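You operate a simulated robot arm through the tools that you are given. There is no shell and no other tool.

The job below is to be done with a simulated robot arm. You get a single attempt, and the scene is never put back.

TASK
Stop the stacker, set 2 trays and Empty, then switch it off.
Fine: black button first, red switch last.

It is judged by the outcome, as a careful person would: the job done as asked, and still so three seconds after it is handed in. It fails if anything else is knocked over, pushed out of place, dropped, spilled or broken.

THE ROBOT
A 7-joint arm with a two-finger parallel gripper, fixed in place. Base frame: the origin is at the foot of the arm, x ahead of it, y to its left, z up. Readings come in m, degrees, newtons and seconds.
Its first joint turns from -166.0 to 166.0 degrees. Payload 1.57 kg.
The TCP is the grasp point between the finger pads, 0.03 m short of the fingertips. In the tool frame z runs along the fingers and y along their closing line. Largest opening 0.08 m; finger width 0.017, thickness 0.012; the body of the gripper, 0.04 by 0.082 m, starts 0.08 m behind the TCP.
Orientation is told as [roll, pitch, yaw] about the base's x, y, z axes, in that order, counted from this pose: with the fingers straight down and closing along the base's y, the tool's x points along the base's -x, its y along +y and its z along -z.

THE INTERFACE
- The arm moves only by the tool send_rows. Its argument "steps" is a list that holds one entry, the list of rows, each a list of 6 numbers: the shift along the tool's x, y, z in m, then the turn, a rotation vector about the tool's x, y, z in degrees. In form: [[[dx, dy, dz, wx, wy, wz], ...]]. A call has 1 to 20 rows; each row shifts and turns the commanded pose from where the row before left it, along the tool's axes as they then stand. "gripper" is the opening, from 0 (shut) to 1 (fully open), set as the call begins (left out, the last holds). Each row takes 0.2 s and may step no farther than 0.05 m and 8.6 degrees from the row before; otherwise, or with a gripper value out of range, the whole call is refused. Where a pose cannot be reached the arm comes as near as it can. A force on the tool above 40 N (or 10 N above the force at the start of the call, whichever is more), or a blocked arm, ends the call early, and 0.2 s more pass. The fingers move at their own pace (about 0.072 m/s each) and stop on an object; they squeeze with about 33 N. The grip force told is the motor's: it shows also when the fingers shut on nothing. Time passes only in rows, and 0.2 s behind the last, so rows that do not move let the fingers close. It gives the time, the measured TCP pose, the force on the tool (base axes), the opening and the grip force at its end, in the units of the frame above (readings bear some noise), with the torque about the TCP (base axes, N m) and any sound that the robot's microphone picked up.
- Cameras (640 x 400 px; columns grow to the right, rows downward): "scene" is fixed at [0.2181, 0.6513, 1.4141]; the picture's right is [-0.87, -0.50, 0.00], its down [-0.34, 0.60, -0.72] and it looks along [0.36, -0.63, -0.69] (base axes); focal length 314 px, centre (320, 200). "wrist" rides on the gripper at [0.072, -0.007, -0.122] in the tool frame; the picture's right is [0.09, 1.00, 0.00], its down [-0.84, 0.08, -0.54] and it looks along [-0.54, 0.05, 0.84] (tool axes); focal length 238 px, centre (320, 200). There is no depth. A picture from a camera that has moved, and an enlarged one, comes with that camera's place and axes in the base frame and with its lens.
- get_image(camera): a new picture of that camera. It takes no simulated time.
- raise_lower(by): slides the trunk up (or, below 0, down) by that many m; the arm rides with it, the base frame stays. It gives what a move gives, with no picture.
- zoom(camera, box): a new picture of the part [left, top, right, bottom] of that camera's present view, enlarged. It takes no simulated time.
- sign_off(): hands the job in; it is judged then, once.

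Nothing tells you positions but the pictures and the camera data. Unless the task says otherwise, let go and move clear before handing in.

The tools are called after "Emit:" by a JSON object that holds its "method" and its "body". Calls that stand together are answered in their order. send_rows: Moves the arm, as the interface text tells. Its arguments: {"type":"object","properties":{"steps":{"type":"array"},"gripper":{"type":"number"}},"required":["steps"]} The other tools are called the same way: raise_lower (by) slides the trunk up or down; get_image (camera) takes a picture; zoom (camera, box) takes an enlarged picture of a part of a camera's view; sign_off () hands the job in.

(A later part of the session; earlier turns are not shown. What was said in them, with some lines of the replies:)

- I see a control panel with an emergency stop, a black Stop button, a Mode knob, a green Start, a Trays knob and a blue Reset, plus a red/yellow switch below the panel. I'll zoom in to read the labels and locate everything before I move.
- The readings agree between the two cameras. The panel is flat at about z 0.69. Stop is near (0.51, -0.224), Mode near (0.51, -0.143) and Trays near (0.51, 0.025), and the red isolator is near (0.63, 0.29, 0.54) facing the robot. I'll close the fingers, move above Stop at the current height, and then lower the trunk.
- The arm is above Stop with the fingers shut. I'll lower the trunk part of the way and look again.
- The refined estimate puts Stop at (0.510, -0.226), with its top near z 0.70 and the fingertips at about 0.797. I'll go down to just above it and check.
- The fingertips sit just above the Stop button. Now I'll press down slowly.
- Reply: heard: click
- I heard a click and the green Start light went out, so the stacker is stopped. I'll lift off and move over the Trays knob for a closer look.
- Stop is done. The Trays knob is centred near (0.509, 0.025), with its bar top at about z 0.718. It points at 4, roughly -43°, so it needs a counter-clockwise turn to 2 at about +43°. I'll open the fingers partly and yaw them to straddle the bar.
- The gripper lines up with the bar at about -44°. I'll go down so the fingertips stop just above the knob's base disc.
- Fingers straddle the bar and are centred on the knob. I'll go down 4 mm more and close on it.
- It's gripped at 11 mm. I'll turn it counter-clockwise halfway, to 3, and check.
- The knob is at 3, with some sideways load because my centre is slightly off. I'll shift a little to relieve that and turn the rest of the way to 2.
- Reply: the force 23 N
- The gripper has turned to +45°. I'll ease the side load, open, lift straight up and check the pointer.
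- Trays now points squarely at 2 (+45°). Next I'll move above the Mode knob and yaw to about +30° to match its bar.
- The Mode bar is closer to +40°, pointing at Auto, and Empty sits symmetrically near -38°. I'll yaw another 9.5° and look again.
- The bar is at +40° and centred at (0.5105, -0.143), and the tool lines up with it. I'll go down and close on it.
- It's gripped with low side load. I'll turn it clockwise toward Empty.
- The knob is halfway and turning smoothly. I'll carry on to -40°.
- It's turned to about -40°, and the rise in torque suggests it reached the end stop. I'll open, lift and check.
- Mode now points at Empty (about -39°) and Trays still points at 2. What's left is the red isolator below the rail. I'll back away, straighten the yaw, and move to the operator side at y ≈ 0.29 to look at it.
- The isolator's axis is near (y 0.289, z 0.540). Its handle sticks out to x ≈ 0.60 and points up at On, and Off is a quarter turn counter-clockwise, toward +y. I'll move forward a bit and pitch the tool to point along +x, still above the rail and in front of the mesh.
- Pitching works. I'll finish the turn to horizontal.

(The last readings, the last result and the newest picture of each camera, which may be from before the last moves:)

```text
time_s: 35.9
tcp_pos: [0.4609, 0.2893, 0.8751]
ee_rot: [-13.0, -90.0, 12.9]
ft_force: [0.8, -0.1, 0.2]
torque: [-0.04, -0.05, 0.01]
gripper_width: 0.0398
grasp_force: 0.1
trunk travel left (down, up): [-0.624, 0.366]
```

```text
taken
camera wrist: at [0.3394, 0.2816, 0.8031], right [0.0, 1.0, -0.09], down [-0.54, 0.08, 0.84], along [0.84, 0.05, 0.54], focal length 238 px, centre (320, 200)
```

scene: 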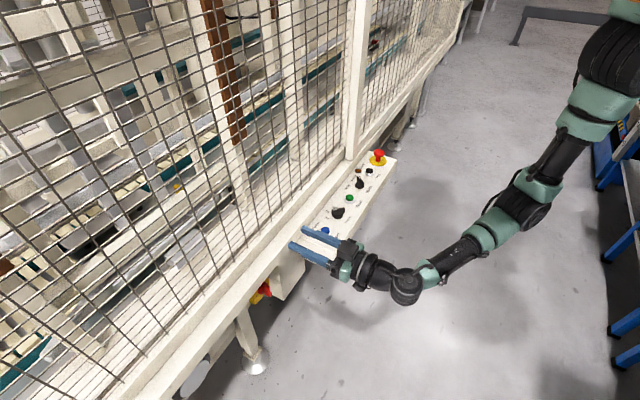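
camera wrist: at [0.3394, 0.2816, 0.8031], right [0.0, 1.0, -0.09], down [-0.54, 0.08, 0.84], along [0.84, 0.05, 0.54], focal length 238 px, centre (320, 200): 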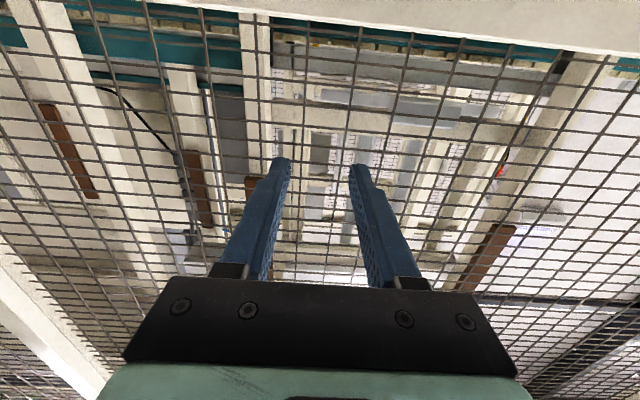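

The tool is horizontal. The fingertips are at x 0.49, in front of the rail at x ≈ 0.56. I'll lower the trunk to bring the fingers to switch height.

Emit:
{"method": "raise_lower", "body": {"by": -0.2}}

Emit:
{"method": "raise_lower", "body": {"by": -0.135}}

Emit:
{"method": "get_image", "body": {"camera": "wrist"}}

Emit:
{"method": "get_image", "body": {"camera": "scene"}}

```text
time_s: 38.1
tcp_pos: [0.4601, 0.289, 0.6752]
ee_rot: [-0.6, -89.9, 0.7]
ft_force: [0.3, 0.5, 0.7]
torque: [-0.01, 0.01, 0.02]
gripper_width: 0.0398
grasp_force: 0.1
trunk travel left (down, up): [-0.424, 0.566]
```

```text
time_s: 39.7
tcp_pos: [0.461, 0.288, 0.5405]
ee_rot: [-0.5, -89.9, 0.5]
ft_force: [-0.4, -0.1, -0.4]
torque: [0.01, 0.01, -0.01]
gripper_width: 0.04
grasp_force: 0.2
trunk travel left (down, up): [-0.289, 0.701]
```

```text
taken
camera wrist: at [0.3394, 0.2817, 0.4684], right [0.0, 1.0, -0.09], down [-0.54, 0.08, 0.84], along [0.84, 0.05, 0.54], focal length 238 px, centre (320, 200)
```

wrist: 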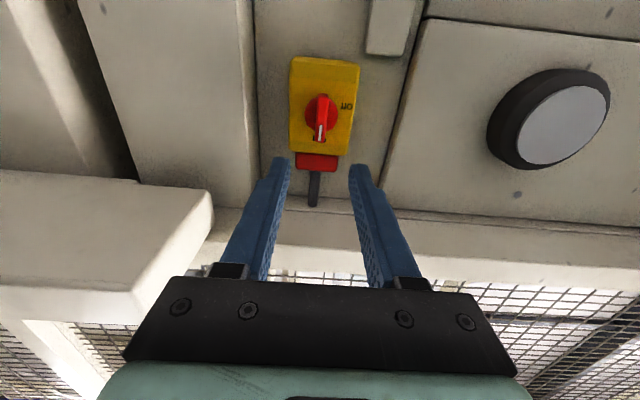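

```text
taken
```

scene: 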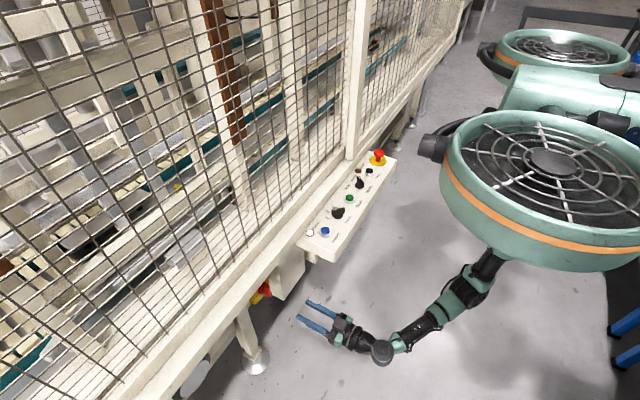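

Emit:
{"method": "zoom", "body": {"camera": "wrist", "box": [260, 40, 410, 140]}}

Emit:
{"method": "zoom", "body": {"camera": "wrist", "box": [290, 70, 365, 150]}}

```text
4.00 times, centred on (335, 90) of wrist
camera zoom: at [0.3394, 0.2817, 0.4684], right [0.0, 1.0, -0.09], down [-0.54, 0.08, 0.84], along [0.84, 0.05, 0.54], focal length 953 px, centre (260, 640)
```

zoom: 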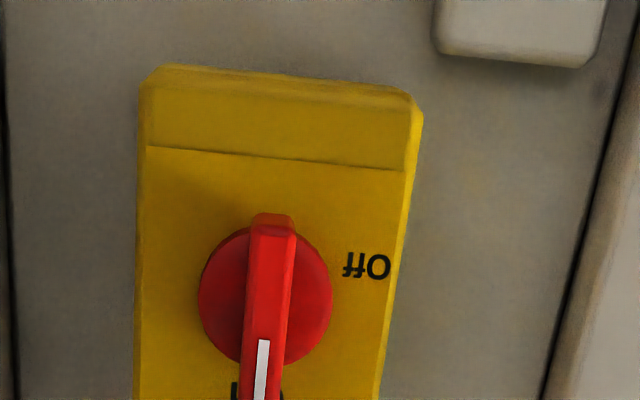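

```text
5.00 times, centred on (328, 110) of wrist
camera zoom: at [0.3394, 0.2817, 0.4684], right [0.0, 1.0, -0.09], down [-0.54, 0.08, 0.84], along [0.84, 0.05, 0.54], focal length 1192 px, centre (282, 650)
```

zoom: 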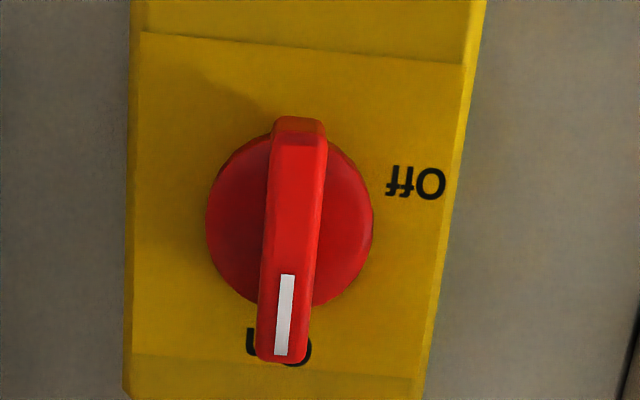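

The switch handle is vertical with its white mark up at On. Its axis is near (y 0.289, z 0.5355) and its front is at x ≈ 0.603. I'll centre on it and move forward most of the way.

Emit:
{"method": "send_rows", "body": {"steps": [[[0.005, 0.0012, 0, 0, 0, 0], [0, 0, 0.03, 0, 0, 0], [0, 0, 0.03, 0, 0, 0], [0, 0, 0.025, 0, 0, 0], [0, 0, 0, 0, 0, 0]]]}}

Emit:
{"method": "zoom", "body": {"camera": "wrist", "box": [200, 60, 440, 220]}}

Emit:
{"method": "zoom", "body": {"camera": "scene", "box": [230, 230, 350, 330]}}

```text
time_s: 40.9
tcp_pos: [0.5465, 0.2905, 0.5349]
ee_rot: [7.7, -90.0, -7.6]
ft_force: [-0.2, -0.1, -1.0]
torque: [0.0, 0.0, 0.0]
gripper_width: 0.0402
grasp_force: 0.1
trunk travel left (down, up): [-0.289, 0.701]
```

```text
2.50 times, centred on (320, 140) of wrist
camera zoom: at [0.4255, 0.2828, 0.463], right [0.0, 1.0, -0.09], down [-0.54, 0.08, 0.84], along [0.84, 0.05, 0.54], focal length 596 px, centre (320, 350)
```

zoom: 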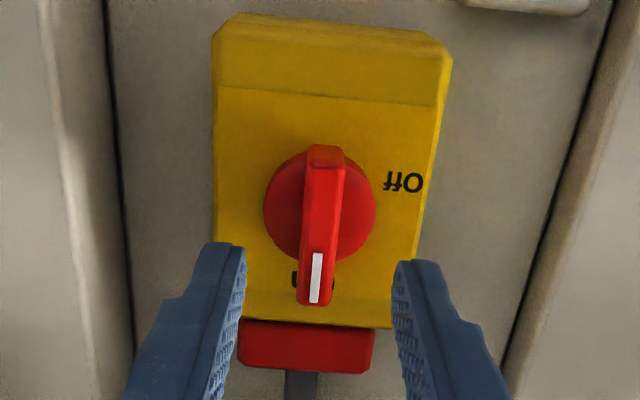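

```text
4.00 times, centred on (290, 280) of scene
camera zoom: at [0.2181, 0.6513, 1.4141], right [-0.87, -0.5, 0.0], down [-0.34, 0.6, -0.72], along [0.36, -0.63, -0.69], focal length 1257 px, centre (440, -120)
```

zoom: 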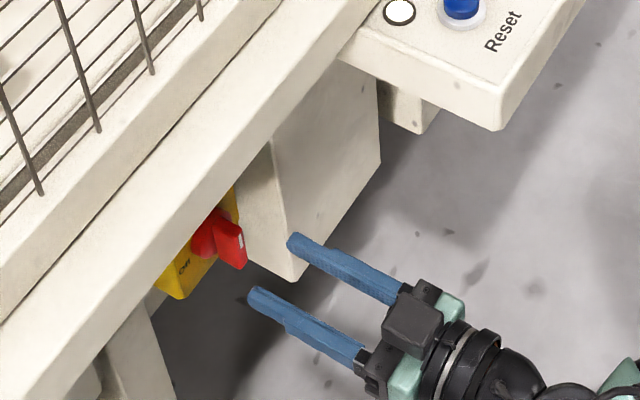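

It's aligned within about 1 mm. I'll move forward so the fingers straddle the handle, then close.

Emit:
{"method": "send_rows", "body": {"steps": [[[0, -0.0012, 0.01, 0, 0, 0], [0, 0, 0.015, 0, 0, 0], [0, 0, 0.01, 0, 0, 0], [0, 0, 0.006, 0, 0, 0], [0, 0, 0.004, 0, 0, 0], [0, 0, 0, 0, 0, 0]]]}}

Emit:
{"method": "zoom", "body": {"camera": "wrist", "box": [200, 80, 440, 240]}}

Emit:
{"method": "zoom", "body": {"camera": "scene", "box": [230, 230, 350, 330]}}

```text
time_s: 42.3
tcp_pos: [0.5897, 0.2895, 0.5343]
ee_rot: [8.4, -89.9, -8.2]
ft_force: [-0.2, -0.2, 0.0]
torque: [0.05, 0.03, -0.01]
gripper_width: 0.0399
grasp_force: 0.0
trunk travel left (down, up): [-0.289, 0.701]
```

```text
2.50 times, centred on (320, 160) of wrist
camera zoom: at [0.4694, 0.2817, 0.4626], right [0.0, 1.0, -0.09], down [-0.54, 0.08, 0.84], along [0.84, 0.05, 0.54], focal length 596 px, centre (320, 300)
```

zoom: 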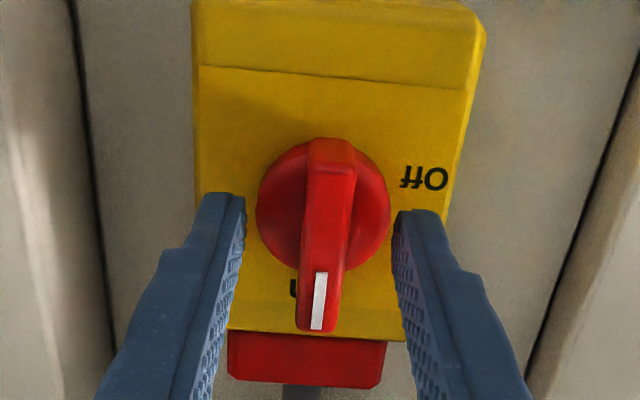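

```text
4.00 times, centred on (290, 280) of scene
camera zoom: at [0.2181, 0.6513, 1.4141], right [-0.87, -0.5, 0.0], down [-0.34, 0.6, -0.72], along [0.36, -0.63, -0.69], focal length 1257 px, centre (440, -120)
```

zoom: 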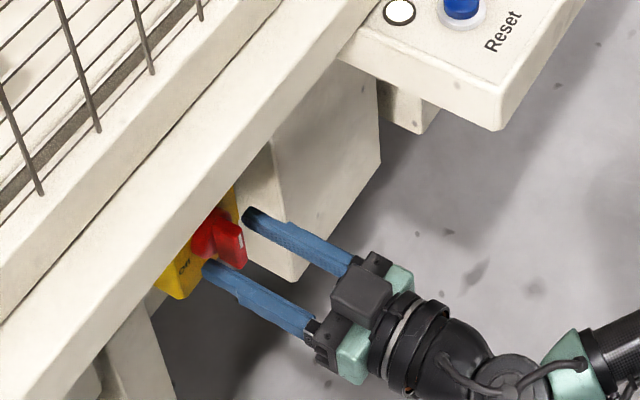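

The fingers straddle the handle with clear overlap. Closing.

Emit:
{"method": "send_rows", "body": {"steps": [[[0, 0, 0, 0, 0, 0], [0, 0, 0, 0, 0, 0], [0, 0, 0, 0, 0, 0]]], "gripper": 0}}

```text
time_s: 43.1
tcp_pos: [0.5909, 0.2897, 0.5333]
ee_rot: [-2.7, -89.9, 2.7]
ft_force: [4.0, 6.6, 0.2]
torque: [0.01, 0.36, -0.09]
gripper_width: 0.0116
grasp_force: 29.1
trunk travel left (down, up): [-0.289, 0.701]
```

It's gripped at 11.6 mm. I'll turn it counter-clockwise by the first half.

Emit:
{"method": "send_rows", "body": {"steps": [[[-0.001, 0.0008, 0, 0, 0, -5], [0, 0, 0, 0, 0, -8], [0, 0, 0, 0, 0, -8], [0, 0, 0, 0, 0, -8], [0, 0, 0, 0, 0, -8], [0, 0, 0, 0, 0, -8], [0, 0, 0, 0, 0, 0]]]}}

Emit:
{"method": "get_image", "body": {"camera": "wrist"}}

Emit:
{"method": "zoom", "body": {"camera": "scene", "box": [230, 230, 350, 330]}}

```text
time_s: 44.7
tcp_pos: [0.5899, 0.2886, 0.5355]
ee_rot: [-89.8, -44.9, 89.6]
ft_force: [-4.6, -2.5, -2.7]
torque: [-0.04, 0.07, -0.19]
gripper_width: 0.0118
grasp_force: 29.3
trunk travel left (down, up): [-0.289, 0.701]
```

```text
taken
camera wrist: at [0.469, 0.2329, 0.4893], right [0.0, 0.64, -0.77], down [-0.54, 0.65, 0.54], along [0.84, 0.42, 0.34], focal length 238 px, centre (320, 200)
```

wrist: 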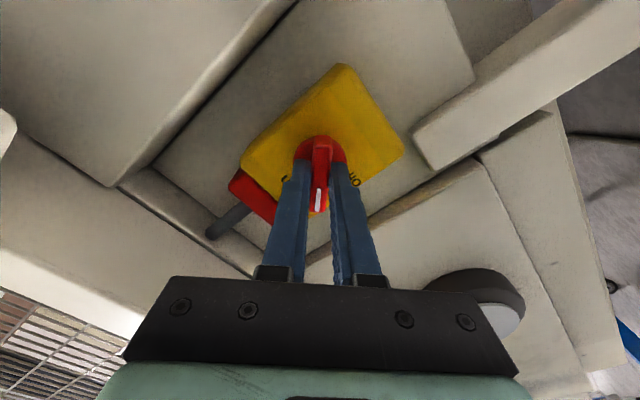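

```text
4.00 times, centred on (290, 280) of scene
camera zoom: at [0.2181, 0.6513, 1.4141], right [-0.87, -0.5, 0.0], down [-0.34, 0.6, -0.72], along [0.36, -0.63, -0.69], focal length 1257 px, centre (440, -120)
```

zoom: 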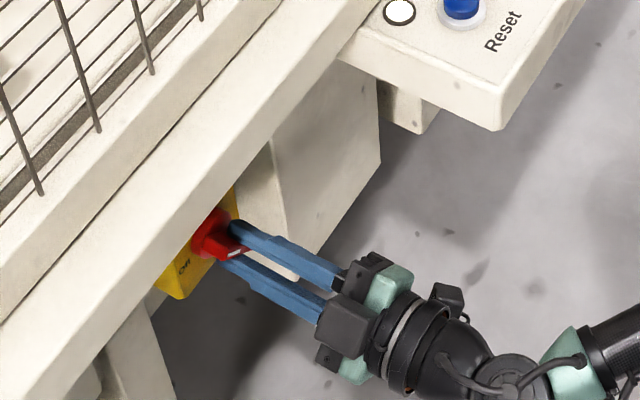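

It's turning well, with low load. I'll finish the remaining 45°.

Emit:
{"method": "send_rows", "body": {"steps": [[[0, 0, 0, 0, 0, -8], [0, 0, 0, 0, 0, -8], [0, 0, 0, 0, 0, -8], [0, 0, 0, 0, 0, -8], [0, 0, 0, 0, 0, -8], [0, 0, 0, 0, 0, -5], [0, 0, 0, 0, 0, 0]]]}}

Emit:
{"method": "get_image", "body": {"camera": "wrist"}}

Emit:
{"method": "zoom", "body": {"camera": "scene", "box": [230, 180, 350, 330]}}

```text
time_s: 46.3
tcp_pos: [0.5902, 0.289, 0.5357]
ee_rot: [-89.9, 0.1, 89.9]
ft_force: [-14.0, -12.9, -1.2]
torque: [0.06, -0.15, -0.49]
gripper_width: 0.0116
grasp_force: 29.5
trunk travel left (down, up): [-0.289, 0.701]
```

```text
taken
camera wrist: at [0.4691, 0.2163, 0.543], right [0.0, -0.09, -1.0], down [-0.54, 0.84, -0.08], along [0.84, 0.54, -0.05], focal length 238 px, centre (320, 200)
```

wrist: 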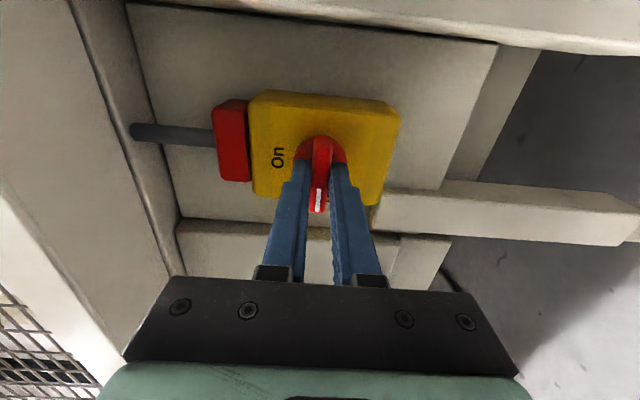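

```text
2.67 times, centred on (290, 255) of scene
camera zoom: at [0.2181, 0.6513, 1.4141], right [-0.87, -0.5, 0.0], down [-0.34, 0.6, -0.72], along [0.36, -0.63, -0.69], focal length 838 px, centre (400, 53)
```

zoom: 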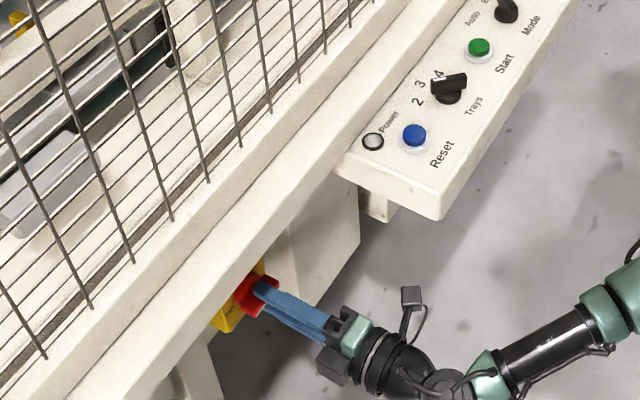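

The handle is horizontal toward Off and the Power lamp has gone out. I'll open, back straight out and check everything.

Emit:
{"method": "send_rows", "body": {"steps": [[[0, 0, 0, 0, 0, 0], [0, 0, 0, 0, 0, 0], [0, 0, 0, 0, 0, 0], [0, 0, -0.02, 0, 0, 0], [0, 0, -0.03, 0, 0, 0], [0, 0, -0.04, 0, 0, 0], [0, 0, -0.04, 0, 0, 0], [0, 0, 0, 0, 0, 0]]], "gripper": 0.5}}

Emit:
{"method": "get_image", "body": {"camera": "wrist"}}

Emit:
{"method": "zoom", "body": {"camera": "scene", "box": [230, 230, 350, 330]}}

Emit:
{"method": "zoom", "body": {"camera": "scene", "box": [290, 140, 410, 270]}}

Emit:
{"method": "get_image", "body": {"camera": "scene"}}

```text
time_s: 48.1
tcp_pos: [0.4588, 0.2916, 0.5358]
ee_rot: [-89.9, 0.0, 90.0]
ft_force: [-0.5, 1.0, 0.2]
torque: [-0.02, 0.0, 0.02]
gripper_width: 0.0398
grasp_force: 0.0
trunk travel left (down, up): [-0.289, 0.701]
```

```text
taken
camera wrist: at [0.3378, 0.2193, 0.5427], right [0.0, -0.09, -1.0], down [-0.54, 0.84, -0.08], along [0.84, 0.54, -0.05], focal length 238 px, centre (320, 200)
```

wrist: 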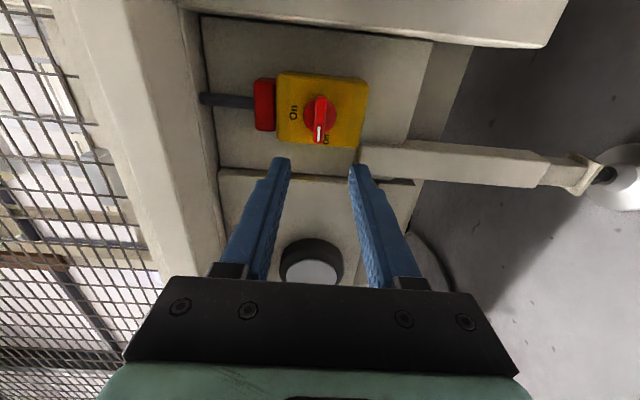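

```text
4.00 times, centred on (290, 280) of scene
camera zoom: at [0.2181, 0.6513, 1.4141], right [-0.87, -0.5, 0.0], down [-0.34, 0.6, -0.72], along [0.36, -0.63, -0.69], focal length 1257 px, centre (440, -120)
```

zoom: 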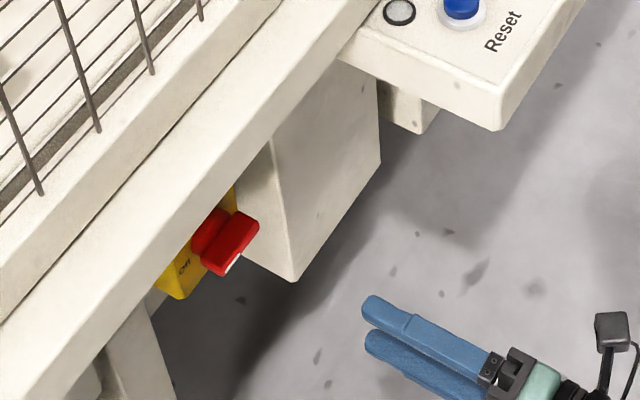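

```text
3.08 times, centred on (350, 205) of scene
camera zoom: at [0.2181, 0.6513, 1.4141], right [-0.87, -0.5, 0.0], down [-0.34, 0.6, -0.72], along [0.36, -0.63, -0.69], focal length 967 px, centre (228, 185)
```

zoom: 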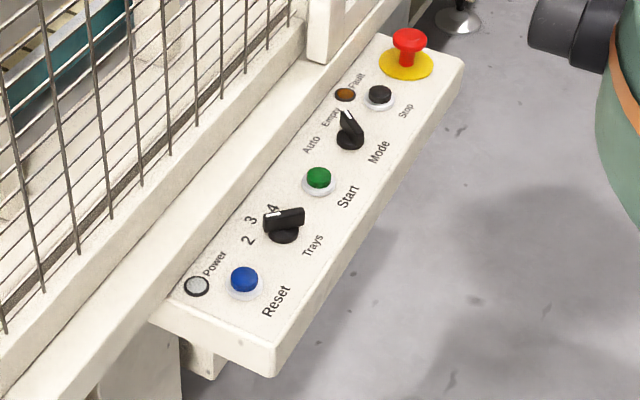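

```text
taken
```

scene: 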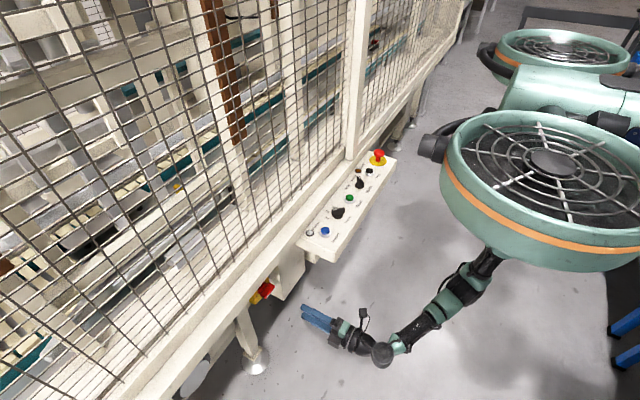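

The isolator's white mark is at Off, the Power lamp is out, Trays is at 2 and Mode is at Empty. The arm is clear and nothing was disturbed, so I'm handing in the job.

Emit:
{"method": "sign_off", "body": {}}

```text
The job is handed in.
```

The stacker is stopped, set to 2 trays and Empty, and switched off. I've handed the job in, but no verdict came back.

In the order I did them:
1. **Stop:** I pressed the black button; it clicked and the green Start light went out.
2. **Trays:** I turned the knob from 4 to 2.
3. **Mode:** I turned the knob from Auto to Empty.
4. **Red switch:** I turned it from On to Off last, and the Power lamp went out.

In the last pictures all three still pointed where I left them. The arm had let go and backed clear, and nothing looked knocked or moved.
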